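You operate a simulated robot arm through the tools that you are given. There is no shell and no other tool. Be economical: measure what you need, move in short steps, check, and stop when the job is done.

Carry out the task below with a simulated two-armed robot. There is one attempt and no reset: what you move stays moved.

## Task
Wipe up the spill on the island top with the cloth napkin and put it back.
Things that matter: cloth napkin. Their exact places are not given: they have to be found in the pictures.

Only the result counts: the job must be done as asked and must still hold three seconds after the hand-in. Knocking over, shifting, dropping, spilling or breaking anything else fails it. Flat cloth is picked up by pressing the open fingertips on it (5 to 10 N) and closing them slowly along it; thin cloth reads only 2 to 8 mm in the jaws.

## Robot
Two 6-joint arms with three-finger grippers on one trunk, on a base that drives. Base frame: it is fixed to the floor where the robot stands at the start and does not move with it; the origin is under the middle of the robot, x ahead of it, y to its left, z up; the surface under the hand at the start is at about z = 0.91. Lengths are in m, angles in degrees, forces in N, time in s.
The left shoulder is at the start at [0.021, 0.17, 1.536], the right one opposite. With the tool pointing down near the work surface each hand reaches from about 0.34 to 0.6 m from the robot's upright axis, wherever it stands, measured 20 degrees to its own side. Payload 2.2 kg a hand.
Tool frame (each hand has its own): the origin (TCP) lies between the finger pads and is the grasp point; the fingertips stand 0.025 m ahead of it; z points along the fingers, y is the line along which they close. Largest opening 0.104 m; the body of the gripper starts 0.074 m behind the TCP.
Orientation is that of the tool frame in the base frame, as [roll, pitch, yaw] about the fixed x, y, z axes, in that order (R = Rz(yaw) Ry(pitch) Rx(roll)). With the fingers straight down and closing along the base's y, the tool's x points along the base's -x, its y along +y and its z along -z.

## Interface
- The arms move only by the tool nudge_tool. It takes "left_steps", "right_steps" or both (then of equal length, played together; a hand with none holds still); each is a list that holds one entry, the list of rows, each a list of 7 numbers: the turn, a rotation vector about the base's x, y, z in degrees, then the shift along the base's x, y, z in m, then the finger opening in m, from 0 to 0.104. In form: [[[ax, ay, az, x, y, z, gripper], ...]]. A call has 1 to 20 rows; each row shifts and turns the commanded pose from where the row before left it. A row lasts 0.2 s, in which the tool goes at most 0.05 m and 8.6 degrees; a call with a longer step from one row to the next is refused whole, and so is a gripper value outside its range. Where a pose cannot be reached the arm comes as near as it can. A force on the tool above 40 N (or 10 N above the force at the start of the call, whichever is more), or a blocked arm, ends the call early, and 0.2 s more pass. Each finger halts on what it meets, pressing with about 42 N; the grip force reading is that of the motor and also rises with nothing between the fingers. The clock runs only during rows and for 0.2 s after the last one: add rows that do not move to give the fingers time. The reply holds the time, the measured pose of the TCP, the force on the tool along the base axes, the opening and the grip force, in the units named above and with some noise, with the torque about the TCP (base axes, N m) and any sound that the robot's microphone picked up.
- Cameras (640 x 400 px; columns grow to the right, rows downward): "scene" is now at [0.1533, -0.0239, 1.4234]; the picture's right is [-0.29, -0.96, 0.00], its down [-0.62, 0.19, -0.76] and it looks along [0.73, -0.22, -0.65] (base axes); focal length 257 px, centre (320, 200). "left" rides on the left gripper at [0.082, -0.003, -0.104] in its tool frame; the picture's right is [0.04, 1.00, 0.00], its down [-0.75, 0.03, -0.66] and it looks along [-0.66, 0.03, 0.75] (tool axes); focal length 256 px, centre (320, 200). "right" rides on the right gripper at [0.082, 0.003, -0.104] in its tool frame; the picture's right is [-0.04, 1.00, 0.00], its down [-0.75, -0.03, -0.66] and it looks along [-0.66, -0.03, 0.75] (tool axes); focal length 256 px, centre (320, 200).
- camera(camera): a new picture of that camera. It takes no simulated time.
- slide_trunk(by): slides the trunk up (or, below 0, down) by that many m; the arms and the scene camera ride with it, the base frame stays. It gives what a move gives, with no picture.
- roll_base(legs): drives the robot by 1 to 6 legs, each [ahead, left, turn to the left] in m, m and degrees, along the robot's own axes; the way and the turn of a leg run together, so that a leg with both is an arc; at most 1.5 m and 180 degrees a leg. The arms and the cameras ride along, it lands a little off, and it stops where it bumps. It gives what a move gives.
- turn_head(pan, tilt): turns the head with the scene camera to pan (to the left, within 60 degrees either way) and tilt (down, from -29 to 69), counted from straight ahead of the robot. It gives what a move gives.
- probe_pixels(camera, pixels): there is no depth. For up to 12 entries [column, row, z] of the newest picture of that camera ("zoom" is the newest enlarged one), the place [x, y] in the base frame at which the ray of that pixel passes the height z, good to about 0.002 m. It takes no simulated time.
- zoom(camera, box): a new picture of the part [left, top, right, bottom] of that camera's present view, enlarged. It takes no simulated time.
- close_job(): hands the job in; it is judged then, once.

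Keep the steps short. Do not move on a guess: measure, check each grasp and each placing, and mend mistakes. In all there are 80 turns and 62 pictures (those below and enlarged ones count). Leave the grippers open and the arms clear of the work at the hand-in unless told otherwise, and finish with a single line.

The tools are called after "Call:" as a command line: name --argument value ..., lists and objects as JSON in quotes. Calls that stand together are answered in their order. nudge_tool: Moves the arms, as the interface text tells. Its arguments: {"type":"object","properties":{"left_steps":{"type":"array","items":{"type":"array","items":{"type":"array","items":{"type":"number"}}}},"right_steps":{"type":"array","items":{"type":"array","items":{"type":"array","items":{"type":"number"}}}}},"required":[]} The other tools are called the same way: slide_trunk (by) slides the trunk up or down; roll_base (legs) drives the base; turn_head (pan, tilt) turns the head that bears the scene camera; camera (camera) takes a picture; probe_pixels (camera, pixels) gives the place at which the rays of pixels pass given heights; zoom (camera, box) takes an enlarged picture of a part of a camera's view; close_job () hands the job in.

At the start:

```text
t: 0.0
left_position: [0.6295, 0.0718, 1.199]
left_tcp_rot: [179.9, 0.1, 179.9]
left_contact_force: [-0.9, -0.6, -0.3]
left_moment: [0.0, 0.0, -0.01]
left_opening: 0.1039
left_grip_force: 0.0
right_position: [0.5451, -0.3164, 1.1777]
right_tcp_rot: [179.9, 0.1, -179.9]
right_contact_force: [-0.7, -0.3, 0.3]
right_moment: [0.01, 0.0, -0.01]
right_opening: 0.1041
right_grip_force: 0.1
trunk travel left (down, up): [-0.728, 0.013]
robot x, y, heading: [0.002, 0.0038, 0.2]
head pan, tilt: [-16.9, 40.5]
```

scene: 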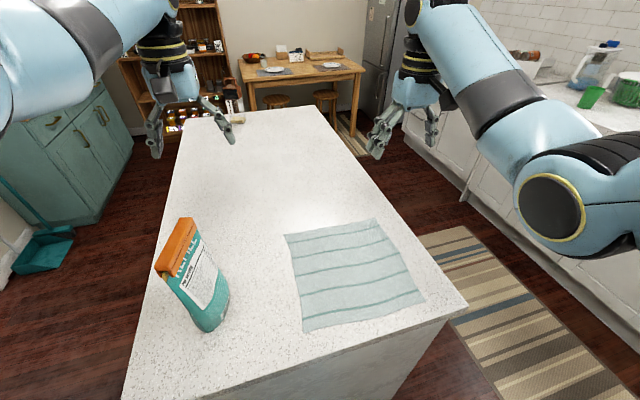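
right: 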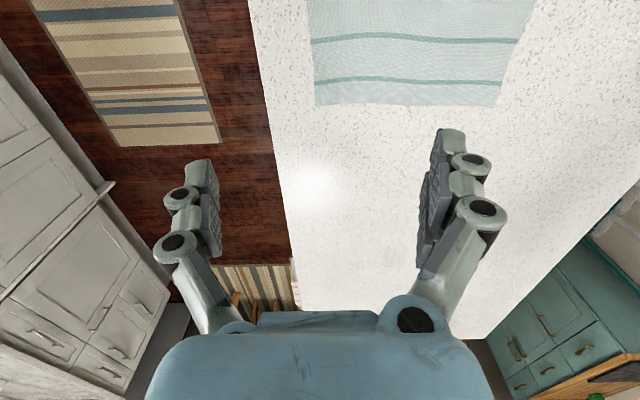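
left: 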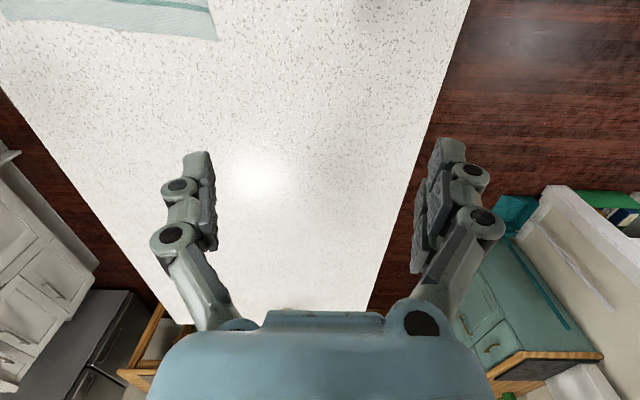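

The napkin lies at about (355,272) in the scene and a cleaner bottle stands at (200,280). I can't see the spill yet, so I'll zoom on the island top and measure the napkin corners.

Call:
zoom --camera "scene" --box '[120, 100, 440, 300]'

Call:
zoom --camera "scene" --box '[120, 200, 440, 400]'

Call:
probe_pixels --camera "scene" --pixels '[[284, 235, 0.91], [375, 218, 0.91], [425, 301, 0.91], [304, 331, 0.91], [207, 325, 0.91], [468, 305, 0.91], [123, 398, 0.91], [180, 120, 0.91], [322, 108, 0.91]]'

```text
2.00 times, centred on (280, 200) of scene
```

zoom: 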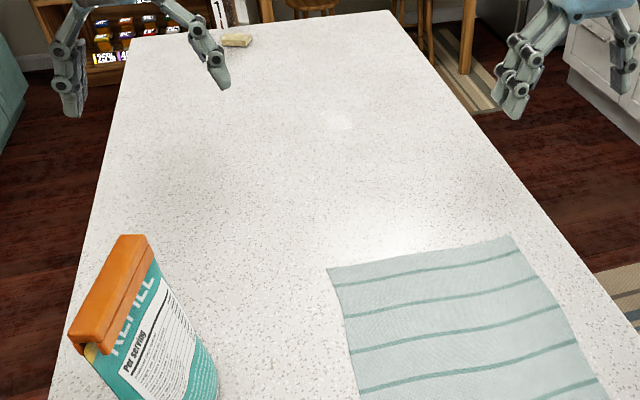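

```text
2.00 times, centred on (280, 300) of scene
```

zoom: 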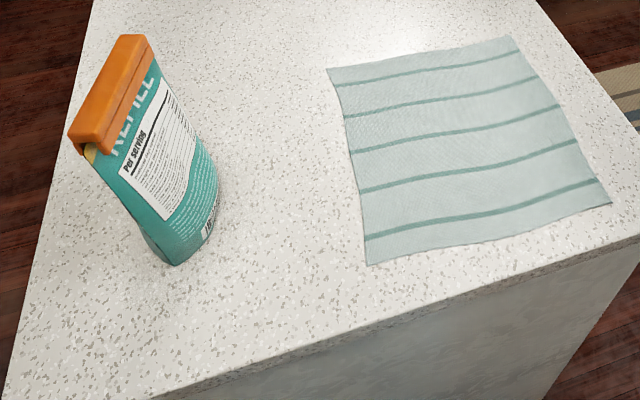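

```text
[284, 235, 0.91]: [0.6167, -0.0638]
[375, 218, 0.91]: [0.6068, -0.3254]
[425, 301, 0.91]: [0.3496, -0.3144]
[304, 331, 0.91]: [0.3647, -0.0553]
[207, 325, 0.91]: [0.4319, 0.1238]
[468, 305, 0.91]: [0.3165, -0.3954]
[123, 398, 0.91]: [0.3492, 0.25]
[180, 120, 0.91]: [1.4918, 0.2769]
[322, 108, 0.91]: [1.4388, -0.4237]
```

No clear spill yet. There is a faint pale patch near scene (290,160) and an object at (237,120), so I'll zoom closer on both.

Call:
zoom --camera "scene" --box '[220, 120, 380, 220]'

Call:
zoom --camera "scene" --box '[170, 90, 330, 190]'

```text
4.00 times, centred on (300, 170) of scene
```

zoom: 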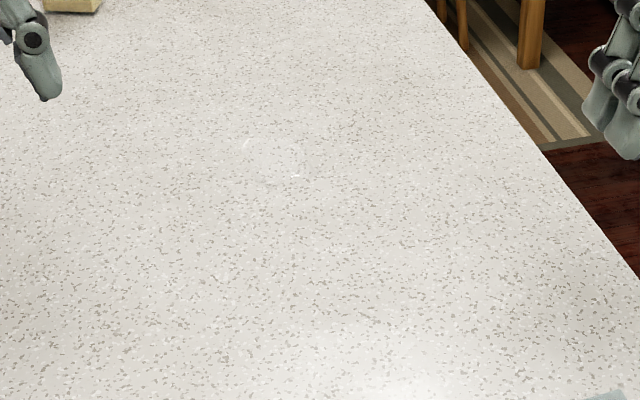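

```text
4.00 times, centred on (250, 140) of scene
```

zoom: 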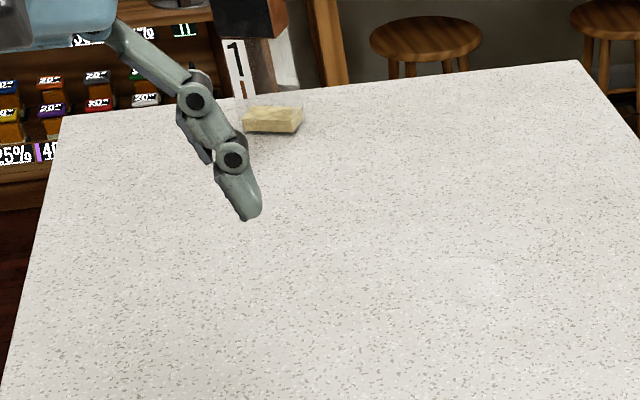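

A clear, water-like patch shows at scene (288,160). I'll zoom in further to get its outline and check elsewhere for any others.

Call:
zoom --camera "scene" --box '[260, 142, 324, 182]'

Call:
zoom --camera "scene" --box '[150, 160, 310, 260]'

```text
10.00 times, centred on (292, 162) of scene
```

zoom: 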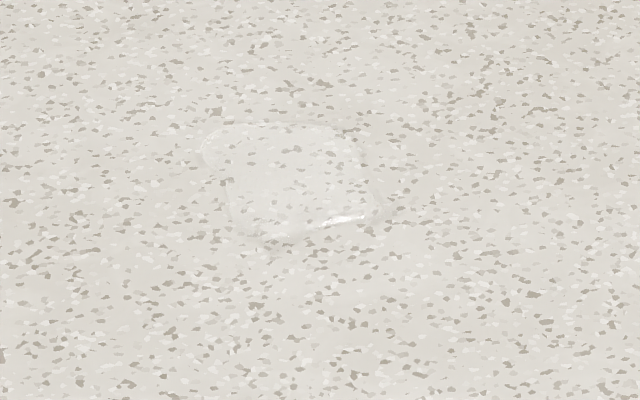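

```text
4.00 times, centred on (230, 210) of scene
```

zoom: 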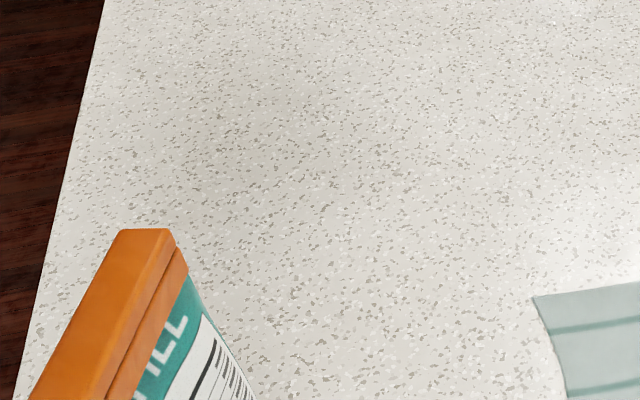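

The puddle is clear: its outline spans scene columns 280–298 and rows 154–166. I'll measure its edge, and the bottle top and sponge too.

Call:
probe_pixels --camera "scene" --pixels '[[280.3, 155.5, 0.91], [288, 154, 0.91], [295, 154.5, 0.91], [298.2, 163.5, 0.91], [290, 166.3, 0.91], [284, 165, 0.91], [289, 160, 0.91], [237, 123, 0.91], [185, 222, 1.1]]'

```text
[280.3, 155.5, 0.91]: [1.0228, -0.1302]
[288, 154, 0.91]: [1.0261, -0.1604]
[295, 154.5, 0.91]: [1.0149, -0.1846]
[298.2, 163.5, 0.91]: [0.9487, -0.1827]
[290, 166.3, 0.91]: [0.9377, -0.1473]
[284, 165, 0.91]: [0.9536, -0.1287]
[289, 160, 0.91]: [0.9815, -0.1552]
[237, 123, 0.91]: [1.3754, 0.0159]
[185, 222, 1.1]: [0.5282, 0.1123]
```

The spill is centred at about (0.98, -0.155), out of reach from here, so I need to get into the aisle on the right. I'll turn the head right to check the aisle and counter.

Call:
turn_head --pan -58 --tilt 45

Call:
camera --camera "scene"

```text
t: 1.1
left_position: [0.63, 0.0706, 1.1995]
left_tcp_rot: [179.9, 0.0, -179.9]
left_contact_force: [0.3, -0.6, 0.5]
left_moment: [0.03, -0.04, 0.01]
left_opening: 0.1041
left_grip_force: 0.0
right_position: [0.5439, -0.317, 1.1782]
right_tcp_rot: [180.0, 0.2, -180.0]
right_contact_force: [-0.1, -0.4, 0.6]
right_moment: [0.01, -0.02, -0.02]
right_opening: 0.1039
right_grip_force: 0.0
trunk travel left (down, up): [-0.728, 0.013]
robot x, y, heading: [-0.0025, -0.0003, -0.2]
head pan, tilt: [-58.0, 45.0]
```

```text
52 pictures are left
```

scene: 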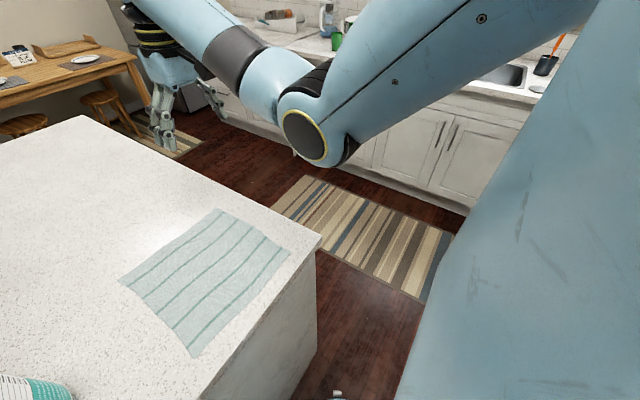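

I'll measure the counter's front (toe at floor, top edge), the rug, and the island side.

Call:
probe_pixels --camera "scene" --pixels '[[462, 210, 0.05], [380, 172, 0.05], [248, 126, 0.05], [520, 100, 0.91], [420, 92, 0.91], [280, 52, 0.91], [320, 238, 0.91], [80, 115, 0.91], [420, 300, 0], [305, 177, 0], [317, 345, 0]]'

```text
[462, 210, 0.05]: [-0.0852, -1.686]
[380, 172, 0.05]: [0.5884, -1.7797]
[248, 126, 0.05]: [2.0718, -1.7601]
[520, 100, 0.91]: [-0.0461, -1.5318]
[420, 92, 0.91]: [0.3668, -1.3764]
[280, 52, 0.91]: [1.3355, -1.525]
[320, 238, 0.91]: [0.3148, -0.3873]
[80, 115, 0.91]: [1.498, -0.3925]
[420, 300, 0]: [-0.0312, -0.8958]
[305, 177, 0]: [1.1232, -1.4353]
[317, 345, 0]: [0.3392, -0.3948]
```

The aisle is wide (island side y≈-0.39, counter y≈-1.5). I'll drive right into the aisle mouth and turn left 90° so that I face the island. The bottle is out of the sweep.

Call:
roll_base --legs '[[0, -0.75, 0], [0, 0, 90]]'

Call:
turn_head --pan -25 --tilt 42

Call:
camera --camera "scene"

```text
t: 9.0
left_position: [-0.0839, -0.1155, 1.1999]
left_tcp_rot: [-180.0, 0.0, -88.7]
left_contact_force: [-0.1, 0.3, 0.5]
left_moment: [0.02, -0.01, 0.0]
left_opening: 0.1038
left_grip_force: 0.1
right_position: [0.3046, -0.1933, 1.1774]
right_tcp_rot: [180.0, 0.1, -88.8]
right_contact_force: [-0.4, -0.2, 0.0]
right_moment: [-0.01, -0.01, -0.01]
right_opening: 0.104
right_grip_force: 0.1
trunk travel left (down, up): [-0.728, 0.013]
robot x, y, heading: [0.0004, -0.7461, 91.2]
head pan, tilt: [-58.0, 45.0]
```

```text
t: 10.0
left_position: [-0.084, -0.1168, 1.2005]
left_tcp_rot: [180.0, 0.0, -88.7]
left_contact_force: [-0.8, 0.6, 0.5]
left_moment: [-0.02, -0.02, -0.03]
left_opening: 0.104
left_grip_force: 0.0
right_position: [0.3037, -0.1928, 1.1778]
right_tcp_rot: [-179.9, 0.1, -88.7]
right_contact_force: [-0.4, 0.4, -0.6]
right_moment: [0.01, 0.01, 0.0]
right_opening: 0.1041
right_grip_force: 0.1
trunk travel left (down, up): [-0.728, 0.013]
robot x, y, heading: [-0.0009, -0.7463, 91.1]
head pan, tilt: [-25.0, 42.0]
```

```text
51 pictures are left
```

scene: 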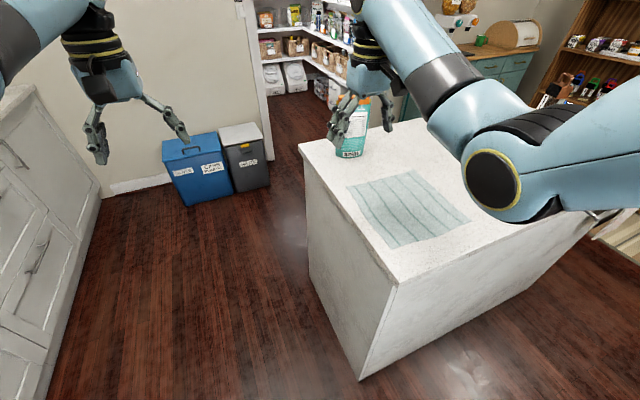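

Clear. I'll drive right by 0.255 (+x) so that the right hand stands over the far part of the napkin, x≈0.56.

Call:
roll_base --legs '[[0, -0.255, -1]]'

Call:
camera --camera "right"

Call:
camera --camera "scene"

```text
t: 11.8
left_position: [0.1755, -0.1109, 1.1987]
left_tcp_rot: [-179.9, 0.0, -89.6]
left_contact_force: [0.5, 0.4, -0.3]
left_moment: [0.05, -0.01, 0.0]
left_opening: 0.1044
left_grip_force: 0.1
right_position: [0.5643, -0.1946, 1.1779]
right_tcp_rot: [-179.9, 0.1, -89.7]
right_contact_force: [-0.1, -0.6, -0.6]
right_moment: [-0.01, -0.02, 0.03]
right_opening: 0.1037
right_grip_force: 0.1
trunk travel left (down, up): [-0.728, 0.013]
robot x, y, heading: [0.2506, -0.7383, 90.5]
head pan, tilt: [-25.0, 42.0]
```

```text
50 pictures are left
```

right: 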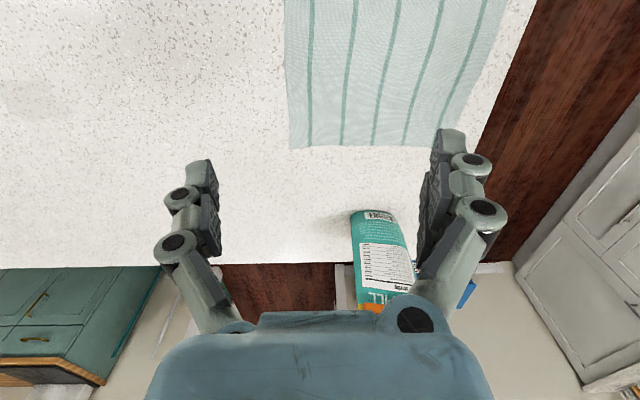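

```text
49 pictures are left
```

scene: 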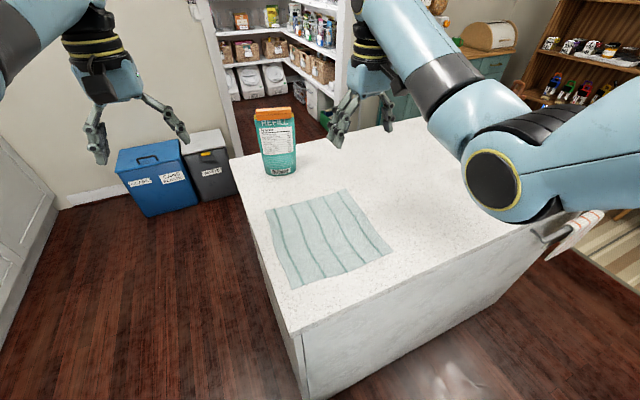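

The napkin is in view of both cameras. I'll measure its corners again from here before lowering.

Call:
probe_pixels --camera "scene" --pixels '[[266, 210, 0.912], [345, 189, 0.912], [392, 252, 0.912], [290, 290, 0.912], [281, 174, 0.91]]'

Call:
probe_pixels --camera "right" --pixels '[[289, 148, 0.912], [435, 148, 0.912], [284, 0, 0.912]]'

```text
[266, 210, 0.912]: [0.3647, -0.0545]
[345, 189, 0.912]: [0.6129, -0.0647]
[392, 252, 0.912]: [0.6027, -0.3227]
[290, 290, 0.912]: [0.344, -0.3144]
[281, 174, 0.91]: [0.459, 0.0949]
```

```text
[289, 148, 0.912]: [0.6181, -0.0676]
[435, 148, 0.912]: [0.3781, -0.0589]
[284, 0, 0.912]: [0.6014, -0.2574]
```

The napkin spans x 0.35–0.61 and y -0.32 to -0.06, centre (0.481, -0.189). I'll lower the right hand to just above it with the opening at 0.06.

Call:
nudge_tool --right_steps '[[[0, 0, 0, 0, 0, -0.04, 0.08], [0, 0, 0, 0, 0, -0.04, 0.06], [0, 0, 0, 0, 0, -0.04, 0.06], [0, 0, 0, 0, 0, -0.04, 0.06], [0, 0, 0, 0, 0, -0.04, 0.06], [0, 0, 0, 0, 0, -0.02, 0.06], [0, 0, 0, 0, 0, 0, 0.06]]]'

Call:
camera --camera "right"

```text
t: 13.4
left_position: [0.1748, -0.1116, 1.1997]
left_tcp_rot: [179.9, 0.0, -89.5]
left_contact_force: [0.5, 0.5, -0.3]
left_moment: [-0.01, 0.0, 0.0]
left_opening: 0.1036
left_grip_force: 0.0
right_position: [0.5621, -0.1937, 0.9578]
right_tcp_rot: [-180.0, 0.2, -89.8]
right_contact_force: [-0.1, -0.3, 0.0]
right_moment: [-0.02, -0.01, 0.0]
right_opening: 0.06
right_grip_force: 0.0
trunk travel left (down, up): [-0.728, 0.013]
robot x, y, heading: [0.2501, -0.7379, 90.4]
head pan, tilt: [-25.0, 42.0]
```

```text
48 pictures are left
```

right: 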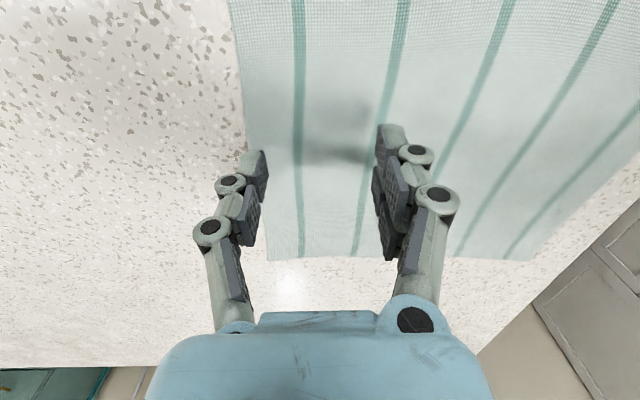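

The outer finger would land close to the napkin edge, so I'll shift 1 cm inward and go down in small steps until I feel a press.

Call:
nudge_tool --right_steps '[[[0, 0, 0, -0.01, 0, -0.01, 0.06], [0, 0, 0, 0, 0, -0.005, 0.06], [0, 0, 0, 0, 0, -0.004, 0.06], [0, 0, 0, 0, 0, -0.002, 0.06], [0, 0, 0, 0, 0, 0, 0.06]]]'

```text
t: 14.6
left_position: [0.1744, -0.1126, 1.1991]
left_tcp_rot: [180.0, 0.1, -89.6]
left_contact_force: [0.1, 1.1, 0.0]
left_moment: [0.01, 0.02, -0.03]
left_opening: 0.1041
left_grip_force: 0.1
right_position: [0.5543, -0.1942, 0.9377]
right_tcp_rot: [180.0, 0.0, -89.7]
right_contact_force: [-0.7, -0.9, -0.8]
right_moment: [0.0, -0.01, 0.04]
right_opening: 0.06
right_grip_force: 0.1
trunk travel left (down, up): [-0.728, 0.013]
robot x, y, heading: [0.2478, -0.7424, 90.3]
head pan, tilt: [-25.0, 42.0]
```

No contact yet at 0.9377, so I'll keep going down 2 mm at a time.

Call:
nudge_tool --right_steps '[[[0, 0, 0, 0, 0, -0.002, 0.06], [0, 0, 0, 0, 0, -0.001, 0.06], [0, 0, 0, 0, 0, 0, 0.06]]]'

```text
t: 15.4
left_position: [0.1747, -0.1127, 1.2001]
left_tcp_rot: [-180.0, 0.1, -89.6]
left_contact_force: [-0.9, 0.2, -0.4]
left_moment: [-0.02, -0.03, 0.0]
left_opening: 0.1038
left_grip_force: 0.2
right_position: [0.5512, -0.1943, 0.9353]
right_tcp_rot: [180.0, 0.3, -89.6]
right_contact_force: [0.5, 0.2, 13.4]
right_moment: [-0.01, 0.13, 0.0]
right_opening: 0.0609
right_grip_force: 0.0
trunk travel left (down, up): [-0.728, 0.013]
robot x, y, heading: [0.2483, -0.7414, 90.4]
head pan, tilt: [-25.0, 42.0]
```

Contact at 13 N. I'll ease up a touch to get into 5–10 N, then close slowly.

Call:
nudge_tool --right_steps '[[[0, 0, 0, 0, 0, -0.0008, 0.06], [0, 0, 0, 0, 0, 0.0016, 0.06], [0, 0, 0, 0, 0, 0, 0.06]]]'

```text
t: 16.2
left_position: [0.1751, -0.112, 1.1999]
left_tcp_rot: [180.0, 0.0, -89.6]
left_contact_force: [0.4, 0.0, 0.5]
left_moment: [0.02, -0.02, 0.02]
left_opening: 0.1041
left_grip_force: 0.0
right_position: [0.5532, -0.1956, 0.9354]
right_tcp_rot: [-180.0, 0.1, -89.7]
right_contact_force: [0.1, 0.4, 10.6]
right_moment: [-0.03, 0.14, 0.0]
right_opening: 0.0606
right_grip_force: 0.0
trunk travel left (down, up): [-0.728, 0.013]
robot x, y, heading: [0.2487, -0.7434, 90.1]
head pan, tilt: [-25.0, 42.0]
```

Call:
nudge_tool --right_steps '[[[0, 0, 0, 0, 0, 0.0006, 0.056], [0, 0, 0, 0, 0, 0, 0.052], [0, 0, 0, 0, 0, 0, 0.048], [0, 0, 0, 0, 0, 0, 0.044], [0, 0, 0, 0, 0, 0, 0.04], [0, 0, 0, 0, 0, 0, 0.036], [0, 0, 0, 0, 0, 0, 0.032], [0, 0, 0, 0, 0, 0, 0.028], [0, 0, 0, 0, 0, 0, 0.024], [0, 0, 0, 0, 0, 0, 0.02], [0, 0, 0, 0, 0, 0, 0.016], [0, 0, 0, 0, 0, 0, 0.012], [0, 0, 0, 0, 0, 0, 0.008], [0, 0, 0, 0, 0, 0, 0.004], [0, 0, 0, 0, 0, 0, 0], [0, 0, 0, 0, 0, 0, 0], [0, 0, 0, 0, 0, 0, 0]]]'

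Call:
camera --camera "right"

```text
t: 19.8
left_position: [0.1755, -0.1133, 1.2005]
left_tcp_rot: [-179.9, 0.0, -89.6]
left_contact_force: [-0.1, 1.0, -0.4]
left_moment: [-0.01, -0.02, 0.03]
left_opening: 0.1039
left_grip_force: 0.0
right_position: [0.5533, -0.1949, 0.9368]
right_tcp_rot: [-179.9, 0.2, -89.7]
right_contact_force: [-0.1, 0.3, 13.5]
right_moment: [0.0, 0.03, 0.01]
right_opening: 0.003
right_grip_force: 31.8
trunk travel left (down, up): [-0.728, 0.013]
robot x, y, heading: [0.2526, -0.7405, 90.3]
head pan, tilt: [-25.0, 42.0]
```

```text
47 pictures are left
```

right: 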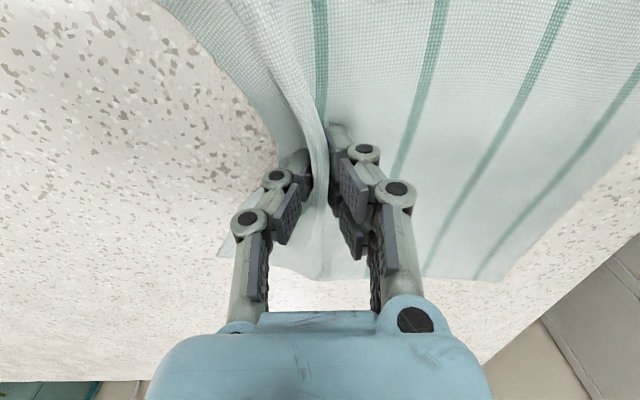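

The fold is between the pads (3 mm, grip 32 N). I'll lift gently and check.

Call:
nudge_tool --right_steps '[[[0, 0, 0, 0, 0, 0.01, 0], [0, 0, 0, 0, 0, 0.02, 0], [0, 0, 0, 0, 0, 0.03, 0], [0, 0, 0, 0, 0, 0.03, 0], [0, 0, 0, 0, 0, 0.03, 0], [0, 0, 0, 0, 0, 0.03, 0], [0, 0, 0, 0, 0, 0, 0]]]'

Call:
camera --camera "scene"

```text
t: 21.4
left_position: [0.1749, -0.1114, 1.2003]
left_tcp_rot: [-180.0, 0.0, -89.6]
left_contact_force: [0.3, 0.3, 0.1]
left_moment: [-0.01, -0.02, -0.01]
left_opening: 0.104
left_grip_force: 0.1
right_position: [0.5556, -0.1964, 1.0864]
right_tcp_rot: [179.9, 0.1, -89.7]
right_contact_force: [0.0, -0.4, 0.0]
right_moment: [0.01, 0.02, 0.0]
right_opening: 0.0028
right_grip_force: 31.5
trunk travel left (down, up): [-0.728, 0.013]
robot x, y, heading: [0.2505, -0.7415, 90.2]
head pan, tilt: [-25.0, 42.0]
```

```text
46 pictures are left
```

scene: 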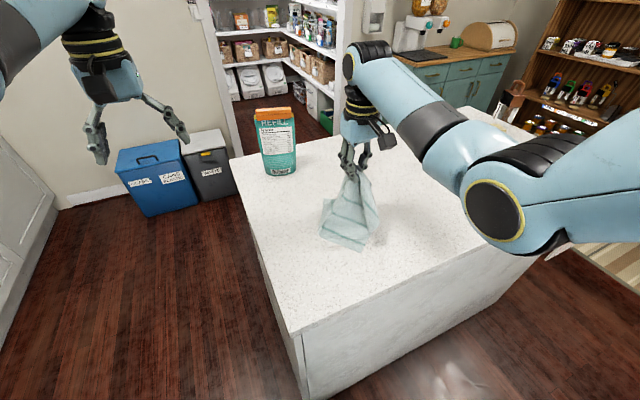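

The napkin is held and hangs cleanly. I'll raise it a little, then drive right 0.42 toward the spill.

Call:
nudge_tool --right_steps '[[[0, 0, 0, 0, 0, 0.04, 0], [0, 0, 0, 0, 0, 0.04, 0], [0, 0, 0, 0, 0, 0, 0]]]'

Call:
roll_base --legs '[[0, -0.42, 0]]'

Call:
turn_head --pan -25 --tilt 50

Call:
camera --camera "scene"

Call:
camera --camera "right"

```text
t: 22.2
left_position: [0.1751, -0.1109, 1.1987]
left_tcp_rot: [180.0, 0.0, -89.5]
left_contact_force: [-0.5, -0.3, -0.1]
left_moment: [-0.02, -0.04, 0.0]
left_opening: 0.104
left_grip_force: 0.0
right_position: [0.5538, -0.1959, 1.1642]
right_tcp_rot: [180.0, 0.1, -89.7]
right_contact_force: [1.3, 0.0, -0.2]
right_moment: [0.0, 0.02, -0.01]
right_opening: 0.0026
right_grip_force: 32.2
trunk travel left (down, up): [-0.728, 0.013]
robot x, y, heading: [0.2482, -0.7432, 90.4]
head pan, tilt: [-25.0, 42.0]
```

```text
t: 24.8
left_position: [0.6042, -0.1097, 1.2001]
left_tcp_rot: [180.0, 0.0, -89.9]
left_contact_force: [1.3, 0.9, 0.1]
left_moment: [-0.01, -0.02, 0.0]
left_opening: 0.1039
left_grip_force: 0.1
right_position: [0.9811, -0.1966, 1.1639]
right_tcp_rot: [179.8, 0.1, -89.9]
right_contact_force: [0.0, -0.7, -0.7]
right_moment: [-0.02, 0.02, 0.03]
right_opening: 0.0025
right_grip_force: 31.4
trunk travel left (down, up): [-0.728, 0.013]
robot x, y, heading: [0.6753, -0.7378, 90.1]
head pan, tilt: [-25.0, 42.0]
```

```text
t: 25.5
left_position: [0.6034, -0.1095, 1.2003]
left_tcp_rot: [180.0, 0.0, -89.9]
left_contact_force: [0.2, 0.0, 0.1]
left_moment: [-0.01, 0.0, -0.01]
left_opening: 0.104
left_grip_force: 0.1
right_position: [0.9824, -0.1955, 1.1651]
right_tcp_rot: [180.0, 0.1, -89.9]
right_contact_force: [-1.0, 0.1, 0.0]
right_moment: [0.01, 0.01, -0.02]
right_opening: 0.0026
right_grip_force: 31.8
trunk travel left (down, up): [-0.728, 0.013]
robot x, y, heading: [0.6804, -0.7383, 90.4]
head pan, tilt: [-25.0, 50.0]
```

```text
45 pictures are left
```

scene: 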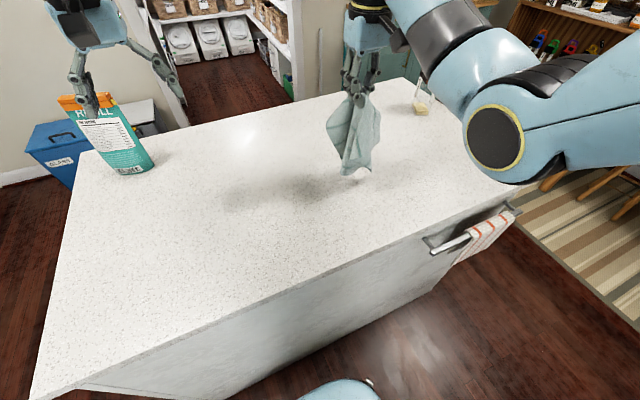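

```text
44 pictures are left
```

right: 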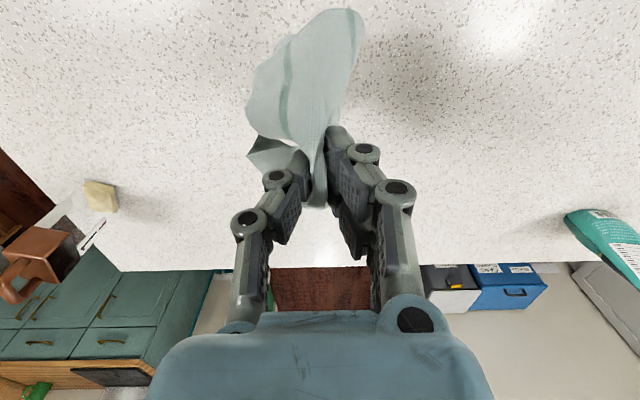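

The hand is above the spill with the cloth hanging. I'll move 4 cm outward (+y) and lower to about 1 cm above contact over it.

Call:
nudge_tool --right_steps '[[[0, 0, 0, 0, 0.03, -0.03, 0], [0, 0, 0, 0, 0.03, -0.03, 0], [0, 0, 0, 0, 0.0, -0.04, 0], [0, 0, 0, 0, 0, -0.04, 0], [0, 0, 0, 0, 0, -0.04, 0], [0, 0, 0, 0, 0, -0.03, 0], [0, 0, 0, 0, 0, -0.01, 0], [0, 0, 0, 0, 0, 0, 0]]]'

Call:
camera --camera "right"

Call:
zoom --camera "scene" --box '[240, 80, 480, 230]'

```text
t: 27.3
left_position: [0.6042, -0.1086, 1.199]
left_tcp_rot: [179.9, -0.1, -89.8]
left_contact_force: [0.5, 0.2, -0.1]
left_moment: [-0.01, 0.02, -0.02]
left_opening: 0.104
left_grip_force: 0.1
right_position: [0.976, -0.1656, 0.9638]
right_tcp_rot: [179.9, 0.2, -89.9]
right_contact_force: [-0.5, 1.4, 0.1]
right_moment: [0.0, -0.03, 0.0]
right_opening: 0.0026
right_grip_force: 31.8
right hand out of reach, approached as far as the arm can: row 5, 6, 7
trunk travel left (down, up): [-0.728, 0.013]
robot x, y, heading: [0.6754, -0.7382, 90.0]
head pan, tilt: [-25.0, 50.0]
```

```text
43 pictures are left
```

right: 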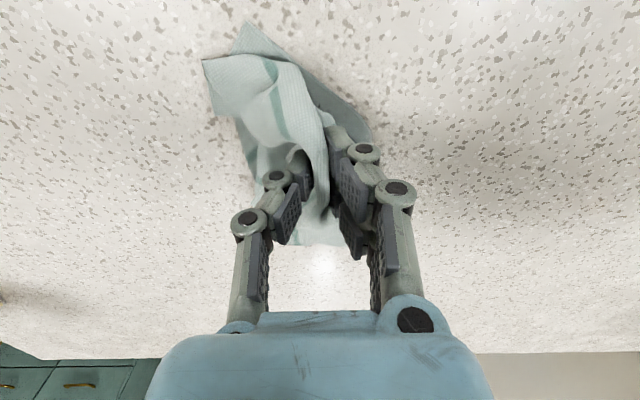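

```text
2.67 times, centred on (360, 155) of scene
```

zoom: 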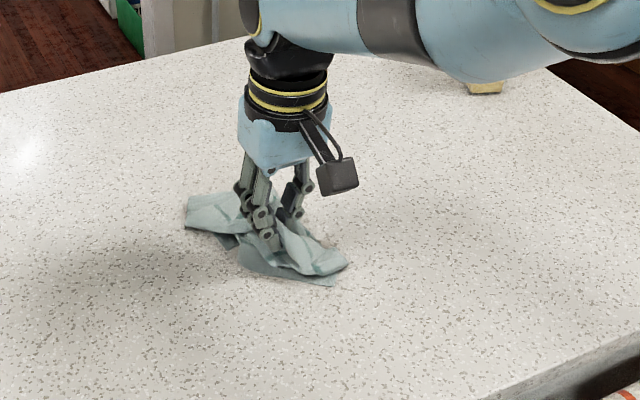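

The arm is at its reach limit and the base shouldn't get closer to the island's towel rail. I'll raise both hands and lower the trunk by 0.13 to gain reach.

Call:
nudge_tool --right_steps '[[[0, 0, 0, 0, 0, 0.04, 0], [0, 0, 0, 0, 0, 0.04, 0], [0, 0, 0, 0, 0, 0.04, 0], [0, 0, 0, 0, 0, 0.03, 0], [0, 0, 0, 0, 0, 0, 0]]]' --left_steps '[[[0, 0, 0, 0, -0.04, 0.0, 0.104], [0, 0, 0, 0, -0.04, 0.0, 0.104], [0, 0, 0, 0, -0.04, 0, 0.104], [0, 0, 0, 0, 0, 0.03, 0.104], [0, 0, 0, 0, 0, 0, 0.104]]]'

Call:
slide_trunk --by -0.13

Call:
nudge_tool --right_steps '[[[0, 0, 0, 0, 0, 0, 0]]]'

Call:
camera --camera "right"

```text
t: 28.2
left_position: [0.5257, -0.1989, 1.1884]
left_tcp_rot: [173.6, 1.1, -85.3]
left_contact_force: [0.7, -0.2, -0.6]
left_moment: [-0.02, 0.03, -0.02]
left_opening: 0.1041
left_grip_force: 0.1
left hand out of reach, approached as far as the arm can: row 3, 4
right_position: [0.9766, -0.1655, 1.0969]
right_tcp_rot: [179.9, 0.1, -89.9]
right_contact_force: [0.5, -0.1, -0.7]
right_moment: [0.03, 0.03, -0.01]
right_opening: 0.0026
right_grip_force: 31.6
trunk travel left (down, up): [-0.728, 0.013]
robot x, y, heading: [0.6764, -0.7417, 89.9]
head pan, tilt: [-25.0, 50.0]
stopped in row 4 (left hand): the arm was blocked; the commanded pose is now the measured one
```

```text
t: 29.8
left_position: [0.5255, -0.1979, 1.0553]
left_tcp_rot: [173.6, 1.2, -85.3]
left_contact_force: [-0.2, 0.3, 0.7]
left_moment: [-0.02, -0.02, 0.0]
left_opening: 0.104
left_grip_force: 0.2
right_position: [0.9754, -0.1646, 0.968]
right_tcp_rot: [179.9, 0.2, -89.8]
right_contact_force: [-0.6, 0.2, 0.0]
right_moment: [0.0, -0.01, 0.0]
right_opening: 0.0026
right_grip_force: 31.2
trunk travel left (down, up): [-0.598, 0.143]
robot x, y, heading: [0.6798, -0.7359, 90.0]
head pan, tilt: [-25.0, 50.0]
```

```text
t: 30.2
left_position: [0.5256, -0.1985, 1.056]
left_tcp_rot: [173.6, 1.1, -85.3]
left_contact_force: [-1.4, -0.1, -0.3]
left_moment: [-0.01, 0.0, 0.0]
left_opening: 0.1038
left_grip_force: 0.2
right_position: [0.9753, -0.1652, 0.9677]
right_tcp_rot: [179.9, 0.1, -89.9]
right_contact_force: [0.8, 0.7, -0.8]
right_moment: [-0.02, -0.03, -0.02]
right_opening: 0.0027
right_grip_force: 32.0
trunk travel left (down, up): [-0.598, 0.143]
robot x, y, heading: [0.676, -0.7371, 89.9]
head pan, tilt: [-25.0, 50.0]
```

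```text
41 pictures are left
```

right: 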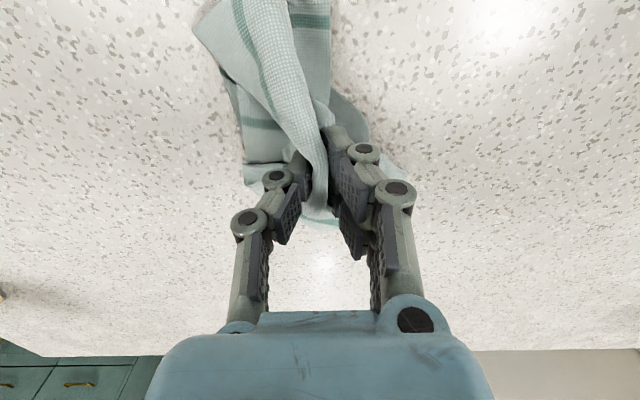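

Good. Next I'll go outward to y≈-0.11 and lower until it presses.

Call:
nudge_tool --right_steps '[[[0, 0, 0, 0, 0.03, 0, 0], [0, 0, 0, 0, 0.025, 0, 0], [0, 0, 0, 0, 0, -0.015, 0], [0, 0, 0, 0, 0, -0.01, 0], [0, 0, 0, 0, 0, -0.004, 0], [0, 0, 0, 0, 0, 0, 0]]]'

```text
t: 31.6
left_position: [0.5246, -0.1991, 1.0566]
left_tcp_rot: [173.6, 1.2, -85.2]
left_contact_force: [-0.1, 0.0, -0.2]
left_moment: [0.0, 0.0, -0.02]
left_opening: 0.1042
left_grip_force: 0.0
right_position: [0.9754, -0.1111, 0.9396]
right_tcp_rot: [180.0, 0.3, -89.9]
right_contact_force: [2.2, -0.1, 12.8]
right_moment: [-0.01, -0.09, 0.02]
right_opening: 0.0026
right_grip_force: 31.9
trunk travel left (down, up): [-0.598, 0.143]
robot x, y, heading: [0.6769, -0.7432, 89.9]
head pan, tilt: [-25.0, 50.0]
```

It presses at 13 N through the cloth. I'll stroke back and forth in y over the spill with a sideways step in between.

Call:
nudge_tool --right_steps '[[[0, 0, 0, 0, -0.02, 0, 0], [0, 0, 0, 0, -0.025, 0, 0], [0, 0, 0, 0, -0.025, 0, 0], [0, 0, 0, 0, -0.025, 0, 0], [0, 0, 0, 0.02, 0, 0, 0], [0, 0, 0, 0, 0.025, 0, 0], [0, 0, 0, 0, 0.025, 0, 0], [0, 0, 0, 0, 0.025, 0, 0], [0, 0, 0, 0, 0.02, 0, 0], [0, 0, 0, 0.025, 0, 0, 0], [0, 0, 0, 0, -0.025, 0, 0], [0, 0, 0, 0, -0.025, 0, 0], [0, 0, 0, 0, -0.025, 0, 0], [0, 0, 0, 0, -0.02, 0, 0], [0, 0, 0, 0, 0, 0, 0]]]'

Call:
camera --camera "right"

Call:
zoom --camera "scene" --box '[240, 80, 480, 230]'

```text
t: 34.8
left_position: [0.5252, -0.1989, 1.0556]
left_tcp_rot: [173.6, 1.1, -85.2]
left_contact_force: [0.0, -0.8, -0.1]
left_moment: [-0.02, 0.02, -0.04]
left_opening: 0.1041
left_grip_force: 0.1
right_position: [1.0205, -0.2092, 0.9394]
right_tcp_rot: [179.9, 0.1, -89.9]
right_contact_force: [0.0, 0.7, 1.6]
right_moment: [-0.03, -0.01, -0.03]
right_opening: 0.0026
right_grip_force: 31.6
right hand out of reach, approached as far as the arm can: row 10
trunk travel left (down, up): [-0.598, 0.143]
robot x, y, heading: [0.6791, -0.7432, 90.1]
head pan, tilt: [-25.0, 50.0]
```

```text
40 pictures are left
```

right: 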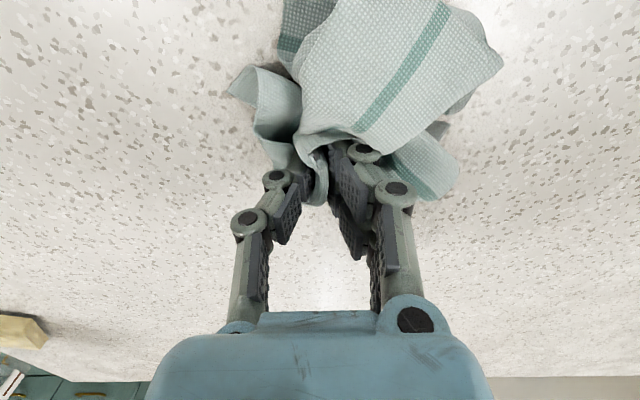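

```text
2.67 times, centred on (360, 155) of scene
```

zoom: 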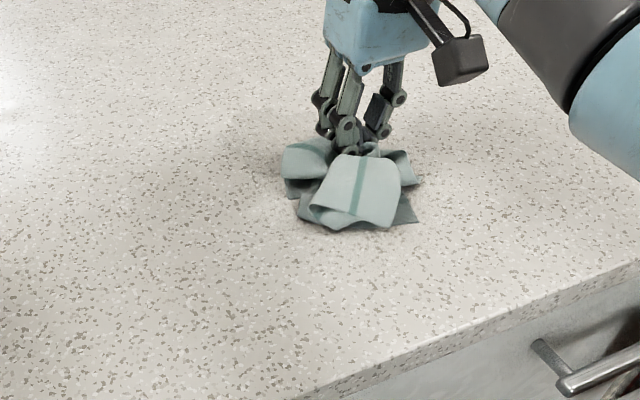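

The force has fallen to 1.6 N here. I'll press a touch more and do x-direction strokes across the spill from y=-0.19 to y=-0.12.

Call:
nudge_tool --right_steps '[[[0, 0, 0, 0, 0.025, -0.002, 0], [0, 0, 0, -0.03, 0, 0, 0], [0, 0, 0, -0.03, 0, 0, 0], [0, 0, 0, -0.03, 0, 0, 0], [0, 0, 0, 0, 0.02, 0, 0], [0, 0, 0, 0.03, 0, 0, 0], [0, 0, 0, 0.03, 0, 0, 0], [0, 0, 0, 0.03, 0, 0, 0], [0, 0, 0, 0, 0.02, 0, 0], [0, 0, 0, -0.03, 0, 0, 0], [0, 0, 0, -0.03, 0, 0, 0], [0, 0, 0, -0.03, 0, 0, 0], [0, 0, 0, 0, 0.02, 0, 0], [0, 0, 0, 0.03, 0, 0, 0], [0, 0, 0, 0.03, 0, 0, 0], [0, 0, 0, 0, 0, 0, 0]]]'

Call:
nudge_tool --right_steps '[[[0, 0, 0, 0, 0, 0.04, 0], [0, 0, 0, 0, 0, 0.04, 0], [0, 0, 0, 0, 0, 0.04, 0], [0, 0, 0, 0, 0, 0.04, 0], [0, 0, 0, 0.04, -0.04, 0.01, 0], [0, 0, 0, 0.04, -0.03, 0, 0], [0, 0, 0, 0.03, -0.03, 0, 0], [0, 0, 0, 0, 0, 0, 0]]]'

Call:
camera --camera "scene"

```text
t: 38.2
left_position: [0.5241, -0.1984, 1.0565]
left_tcp_rot: [173.7, 1.1, -85.4]
left_contact_force: [-0.7, 0.4, 0.0]
left_moment: [0.01, -0.01, 0.02]
left_opening: 0.1038
left_grip_force: 0.0
right_position: [0.9899, -0.1265, 0.9375]
right_tcp_rot: [180.0, 0.2, -89.8]
right_contact_force: [-0.6, 0.3, 4.2]
right_moment: [-0.01, -0.03, 0.01]
right_opening: 0.0025
right_grip_force: 31.7
trunk travel left (down, up): [-0.598, 0.143]
robot x, y, heading: [0.6759, -0.7402, 90.3]
head pan, tilt: [-25.0, 50.0]
```

```text
refused: row 5 steps farther than a row can; nothing moved
```

```text
38 pictures are left
```

scene: 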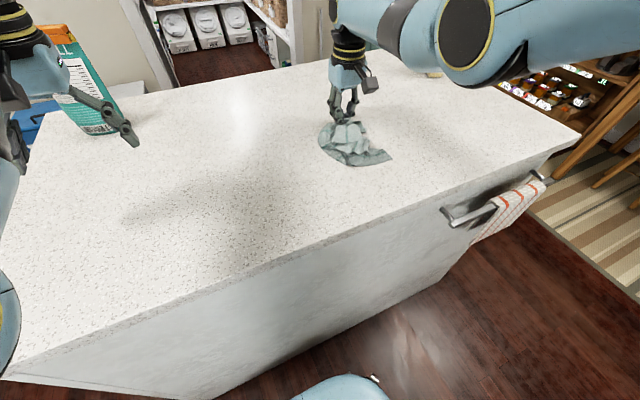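

Next I'll lift the cloth and move it aside so I can see the spill area.

Call:
nudge_tool --right_steps '[[[0, 0, 0, 0, 0, 0.04, 0], [0, 0, 0, 0, 0, 0.04, 0], [0, 0, 0, 0, 0, 0.04, 0], [0, 0, 0, 0, 0, 0.04, 0], [0, 0, 0, 0.03, -0.03, 0.01, 0], [0, 0, 0, 0.03, -0.03, 0.01, 0], [0, 0, 0, 0.03, -0.03, 0.01, 0], [0, 0, 0, 0.03, -0.02, 0, 0], [0, 0, 0, 0, 0, 0, 0]]]'

Call:
zoom --camera "scene" --box '[240, 60, 480, 210]'

Call:
camera --camera "right"

```text
t: 40.2
left_position: [0.5231, -0.1976, 1.0556]
left_tcp_rot: [173.6, 1.1, -85.3]
left_contact_force: [0.4, 0.9, -0.2]
left_moment: [-0.01, -0.02, -0.02]
left_opening: 0.1043
left_grip_force: 0.1
right_position: [1.1211, -0.1981, 1.0922]
right_tcp_rot: [179.9, 0.1, -89.8]
right_contact_force: [0.2, 0.0, -1.0]
right_moment: [-0.02, 0.01, 0.0]
right_opening: 0.0024
right_grip_force: 31.6
right hand out of reach, approached as far as the arm can: row 5, 6, 7
trunk travel left (down, up): [-0.598, 0.143]
robot x, y, heading: [0.6762, -0.7384, 90.1]
head pan, tilt: [-25.0, 50.0]
```

```text
2.67 times, centred on (360, 135) of scene
```

zoom: 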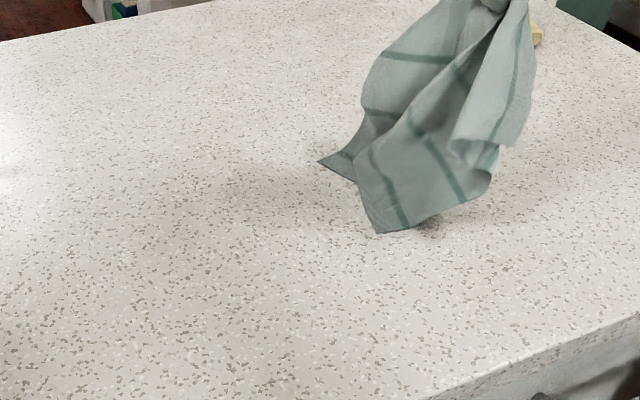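

```text
36 pictures are left
```

right: 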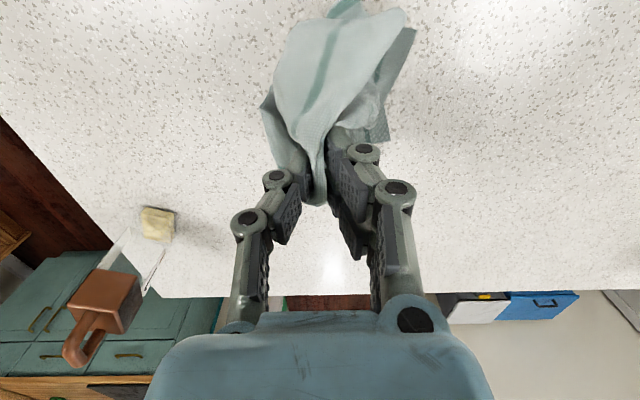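

The cloth is visibly darker (wet), and I see no puddle. I'll confirm that the spill's place is in the visible part and compare close up.

Call:
probe_pixels --camera "scene" --pixels '[[352, 130, 0.91], [365, 125, 0.91], [340, 125, 0.91], [355, 140, 0.91], [375, 147, 0.91]]'

Call:
zoom --camera "scene" --box '[310, 95, 406, 155]'

```text
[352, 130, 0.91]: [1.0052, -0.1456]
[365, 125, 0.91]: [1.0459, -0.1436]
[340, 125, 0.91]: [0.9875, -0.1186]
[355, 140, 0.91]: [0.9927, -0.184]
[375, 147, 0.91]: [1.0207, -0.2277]
```

```text
6.67 times, centred on (358, 125) of scene
```

zoom: 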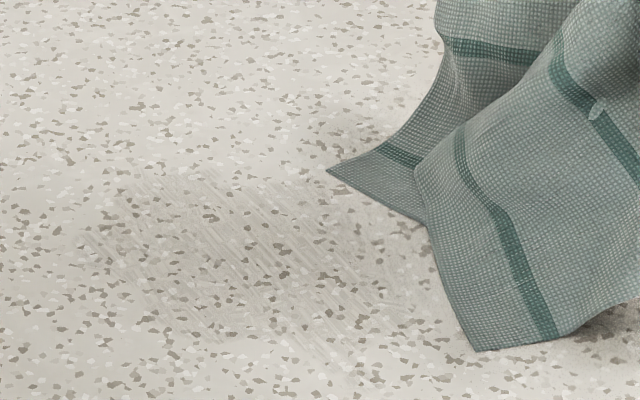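

A thin streaky film remains in the zoom, from (90,170) to (440,380), so it needs more wiping. I'll measure its extents.

Call:
probe_pixels --camera "zoom" --pixels '[[85, 240, 0.91], [150, 175, 0.91], [210, 340, 0.91], [340, 370, 0.91], [440, 310, 0.91], [330, 200, 0.91], [250, 260, 0.91]]'

```text
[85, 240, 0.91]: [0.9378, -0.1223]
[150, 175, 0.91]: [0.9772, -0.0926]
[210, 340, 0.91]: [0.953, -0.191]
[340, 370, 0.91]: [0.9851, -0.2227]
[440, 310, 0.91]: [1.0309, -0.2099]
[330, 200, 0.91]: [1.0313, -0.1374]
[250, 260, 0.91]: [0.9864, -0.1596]
```

The film spans x 0.935–1.035 and y -0.22 to -0.09. I'll shift the base 8 cm right for easier reach, then bring the cloth back over it.

Call:
roll_base --legs '[[0, -0.08, 0]]'

Call:
nudge_tool --right_steps '[[[0, 0, 0, -0.045, 0, 0, 0], [0, 0, 0, -0.045, 0.01, 0, 0], [0, 0, 0, -0.045, 0.02, 0, 0], [0, 0, 0, -0.04, 0.02, 0, 0], [0, 0, 0, -0.02, 0.02, 0, 0], [0, 0, 0, 0, 0.01, -0.04, 0], [0, 0, 0, 0, 0, -0.04, 0], [0, 0, 0, 0, 0, -0.04, 0], [0, 0, 0, 0, 0, -0.015, 0], [0, 0, 0, 0, 0, 0, 0]]]'

```text
t: 41.3
left_position: [0.6079, -0.1983, 1.056]
left_tcp_rot: [173.5, 1.1, -85.2]
left_contact_force: [1.0, 0.2, 0.2]
left_moment: [0.0, 0.05, 0.0]
left_opening: 0.104
left_grip_force: 0.1
right_position: [1.204, -0.1968, 1.0912]
right_tcp_rot: [179.8, 0.2, -89.9]
right_contact_force: [0.3, -0.7, -1.1]
right_moment: [-0.01, 0.03, -0.01]
right_opening: 0.0027
right_grip_force: 31.1
trunk travel left (down, up): [-0.598, 0.143]
robot x, y, heading: [0.7593, -0.7394, 89.9]
head pan, tilt: [-25.0, 50.0]
```

```text
t: 43.5
left_position: [0.606, -0.1983, 1.0558]
left_tcp_rot: [173.6, 1.2, -85.1]
left_contact_force: [0.7, -0.2, -0.1]
left_moment: [-0.03, -0.01, -0.03]
left_opening: 0.104
left_grip_force: 0.1
right_position: [1.0135, -0.1048, 0.9406]
right_tcp_rot: [179.9, 0.3, -89.8]
right_contact_force: [0.1, 1.2, 2.2]
right_moment: [-0.01, -0.02, 0.01]
right_opening: 0.0026
right_grip_force: 31.7
right hand out of reach, approached as far as the arm can: row 1, 2
trunk travel left (down, up): [-0.598, 0.143]
robot x, y, heading: [0.7581, -0.7425, 90.2]
head pan, tilt: [-25.0, 50.0]
```

I'm in contact at (1.013, -0.105). Four y strokes of 0.12 come next, stepping -x in between.

Call:
nudge_tool --right_steps '[[[0, 0, 0, 0.005, 0.015, -0.003, 0], [0, 0, 0, 0, -0.032, 0, 0], [0, 0, 0, 0, -0.032, 0, 0], [0, 0, 0, 0, -0.032, 0, 0], [0, 0, 0, 0, -0.032, 0, 0], [0, 0, 0, -0.025, 0, 0, 0], [0, 0, 0, 0, 0.032, 0, 0], [0, 0, 0, 0, 0.032, 0, 0], [0, 0, 0, 0, 0.032, 0, 0], [0, 0, 0, 0, 0.032, 0, 0], [0, 0, 0, -0.025, 0, 0, 0], [0, 0, 0, 0, -0.032, 0, 0], [0, 0, 0, 0, -0.032, 0, 0], [0, 0, 0, 0, -0.032, 0, 0], [0, 0, 0, 0, -0.032, 0, 0], [0, 0, 0, -0.025, 0, 0, 0], [0, 0, 0, 0, 0.032, 0, 0], [0, 0, 0, 0, 0.032, 0, 0], [0, 0, 0, 0, 0.032, 0, 0], [0, 0, 0, 0, 0.032, 0, 0]]]'

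Call:
nudge_tool --right_steps '[[[0, 0, 0, 0.03, 0, 0, 0], [0, 0, 0, 0.03, 0, 0, 0], [0, 0, 0, 0.03, 0, 0, 0], [0, 0, 0, 0, -0.03, 0, 0], [0, 0, 0, -0.03, 0, 0, 0], [0, 0, 0, -0.03, 0, 0, 0], [0, 0, 0, -0.03, 0, 0, 0], [0, 0, 0, 0, -0.03, 0, 0], [0, 0, 0, 0.03, 0, 0, 0], [0, 0, 0, 0.03, 0, 0, 0], [0, 0, 0, 0.03, 0, 0, 0], [0, 0, 0, 0, -0.03, 0, 0], [0, 0, 0, -0.03, 0, 0, 0], [0, 0, 0, -0.03, 0, 0, 0], [0, 0, 0, -0.03, 0, 0, 0], [0, 0, 0, 0, -0.03, 0, 0], [0, 0, 0, 0.03, 0, 0, 0], [0, 0, 0, 0.03, 0, 0, 0], [0, 0, 0, 0.03, 0, 0, 0], [0, 0, 0, 0, 0, 0, 0]]]'

Call:
nudge_tool --right_steps '[[[0, 0, 0, 0, 0, 0.04, 0], [0, 0, 0, 0, 0, 0.04, 0], [0, 0, 0, 0, 0, 0.04, 0], [0, 0, 0, 0, 0, 0.03, 0], [0, 0, 0, 0.04, 0, 0, 0], [0, 0, 0, 0.04, 0, 0, 0], [0, 0, 0, 0.04, 0, 0, 0], [0, 0, 0, 0, 0, 0, 0]]]'

Call:
camera --camera "scene"

```text
t: 47.7
left_position: [0.605, -0.1985, 1.0553]
left_tcp_rot: [173.6, 1.1, -85.2]
left_contact_force: [0.5, -0.7, -0.1]
left_moment: [-0.03, 0.01, 0.02]
left_opening: 0.1039
left_grip_force: 0.0
right_position: [0.9415, -0.105, 0.9419]
right_tcp_rot: [179.9, 0.3, -89.9]
right_contact_force: [-0.4, -0.1, -0.8]
right_moment: [0.01, -0.03, 0.0]
right_opening: 0.0027
right_grip_force: 31.8
right hand out of reach, approached as far as the arm can: row 1
trunk travel left (down, up): [-0.598, 0.143]
robot x, y, heading: [0.7568, -0.741, 89.9]
head pan, tilt: [-25.0, 50.0]
```

```text
t: 49.3
left_position: [0.6042, -0.1999, 1.056]
left_tcp_rot: [173.5, 1.2, -85.2]
left_contact_force: [-1.0, 1.1, -0.6]
left_moment: [-0.02, 0.01, -0.01]
left_opening: 0.104
left_grip_force: 0.1
right_position: [0.9425, -0.107, 0.9383]
right_tcp_rot: [-180.0, 0.8, -89.8]
right_contact_force: [-0.6, -3.0, 18.7]
right_moment: [-0.23, -0.11, 0.0]
right_opening: 0.0028
right_grip_force: 31.7
right hand out of reach, approached as far as the arm can: row 4, 8
trunk travel left (down, up): [-0.598, 0.143]
robot x, y, heading: [0.7538, -0.7406, 89.9]
head pan, tilt: [-25.0, 50.0]
stopped in row 8 (right hand): the force on the tool passed its limit at 46 N (the readings are from after the stop); the commanded pose is now the measured one
```

```text
t: 51.1
left_position: [0.6056, -0.1967, 1.0555]
left_tcp_rot: [173.6, 1.3, -85.1]
left_contact_force: [-1.1, -0.5, -1.0]
left_moment: [0.0, 0.01, 0.02]
left_opening: 0.1039
left_grip_force: 0.0
right_position: [1.0575, -0.0659, 1.0735]
right_tcp_rot: [180.0, 0.7, -89.7]
right_contact_force: [-0.5, 0.1, 0.2]
right_moment: [0.01, -0.03, 0.01]
right_opening: 0.0027
right_grip_force: 32.4
right hand out of reach, approached as far as the arm can: row 1, 2, 3, 4, 6
trunk travel left (down, up): [-0.598, 0.143]
robot x, y, heading: [0.7588, -0.7417, 90.0]
head pan, tilt: [-25.0, 50.0]
```

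```text
34 pictures are left
```

scene: 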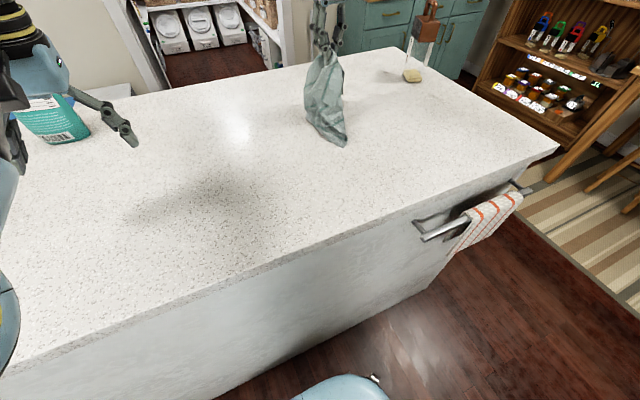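

Call:
zoom --camera "scene" --box '[270, 95, 366, 155]'

Call:
probe_pixels --camera "zoom" --pixels '[[250, 180, 0.91], [250, 260, 0.91], [400, 260, 0.91], [400, 350, 0.91], [500, 340, 0.91]]'

```text
6.67 times, centred on (318, 125) of scene
```

zoom: 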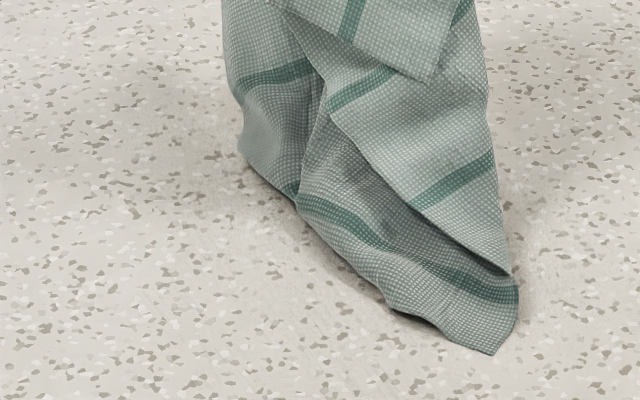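

```text
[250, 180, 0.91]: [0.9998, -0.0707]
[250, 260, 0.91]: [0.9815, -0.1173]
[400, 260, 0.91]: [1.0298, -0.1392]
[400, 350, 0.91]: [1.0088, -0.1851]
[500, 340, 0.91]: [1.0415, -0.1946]
```

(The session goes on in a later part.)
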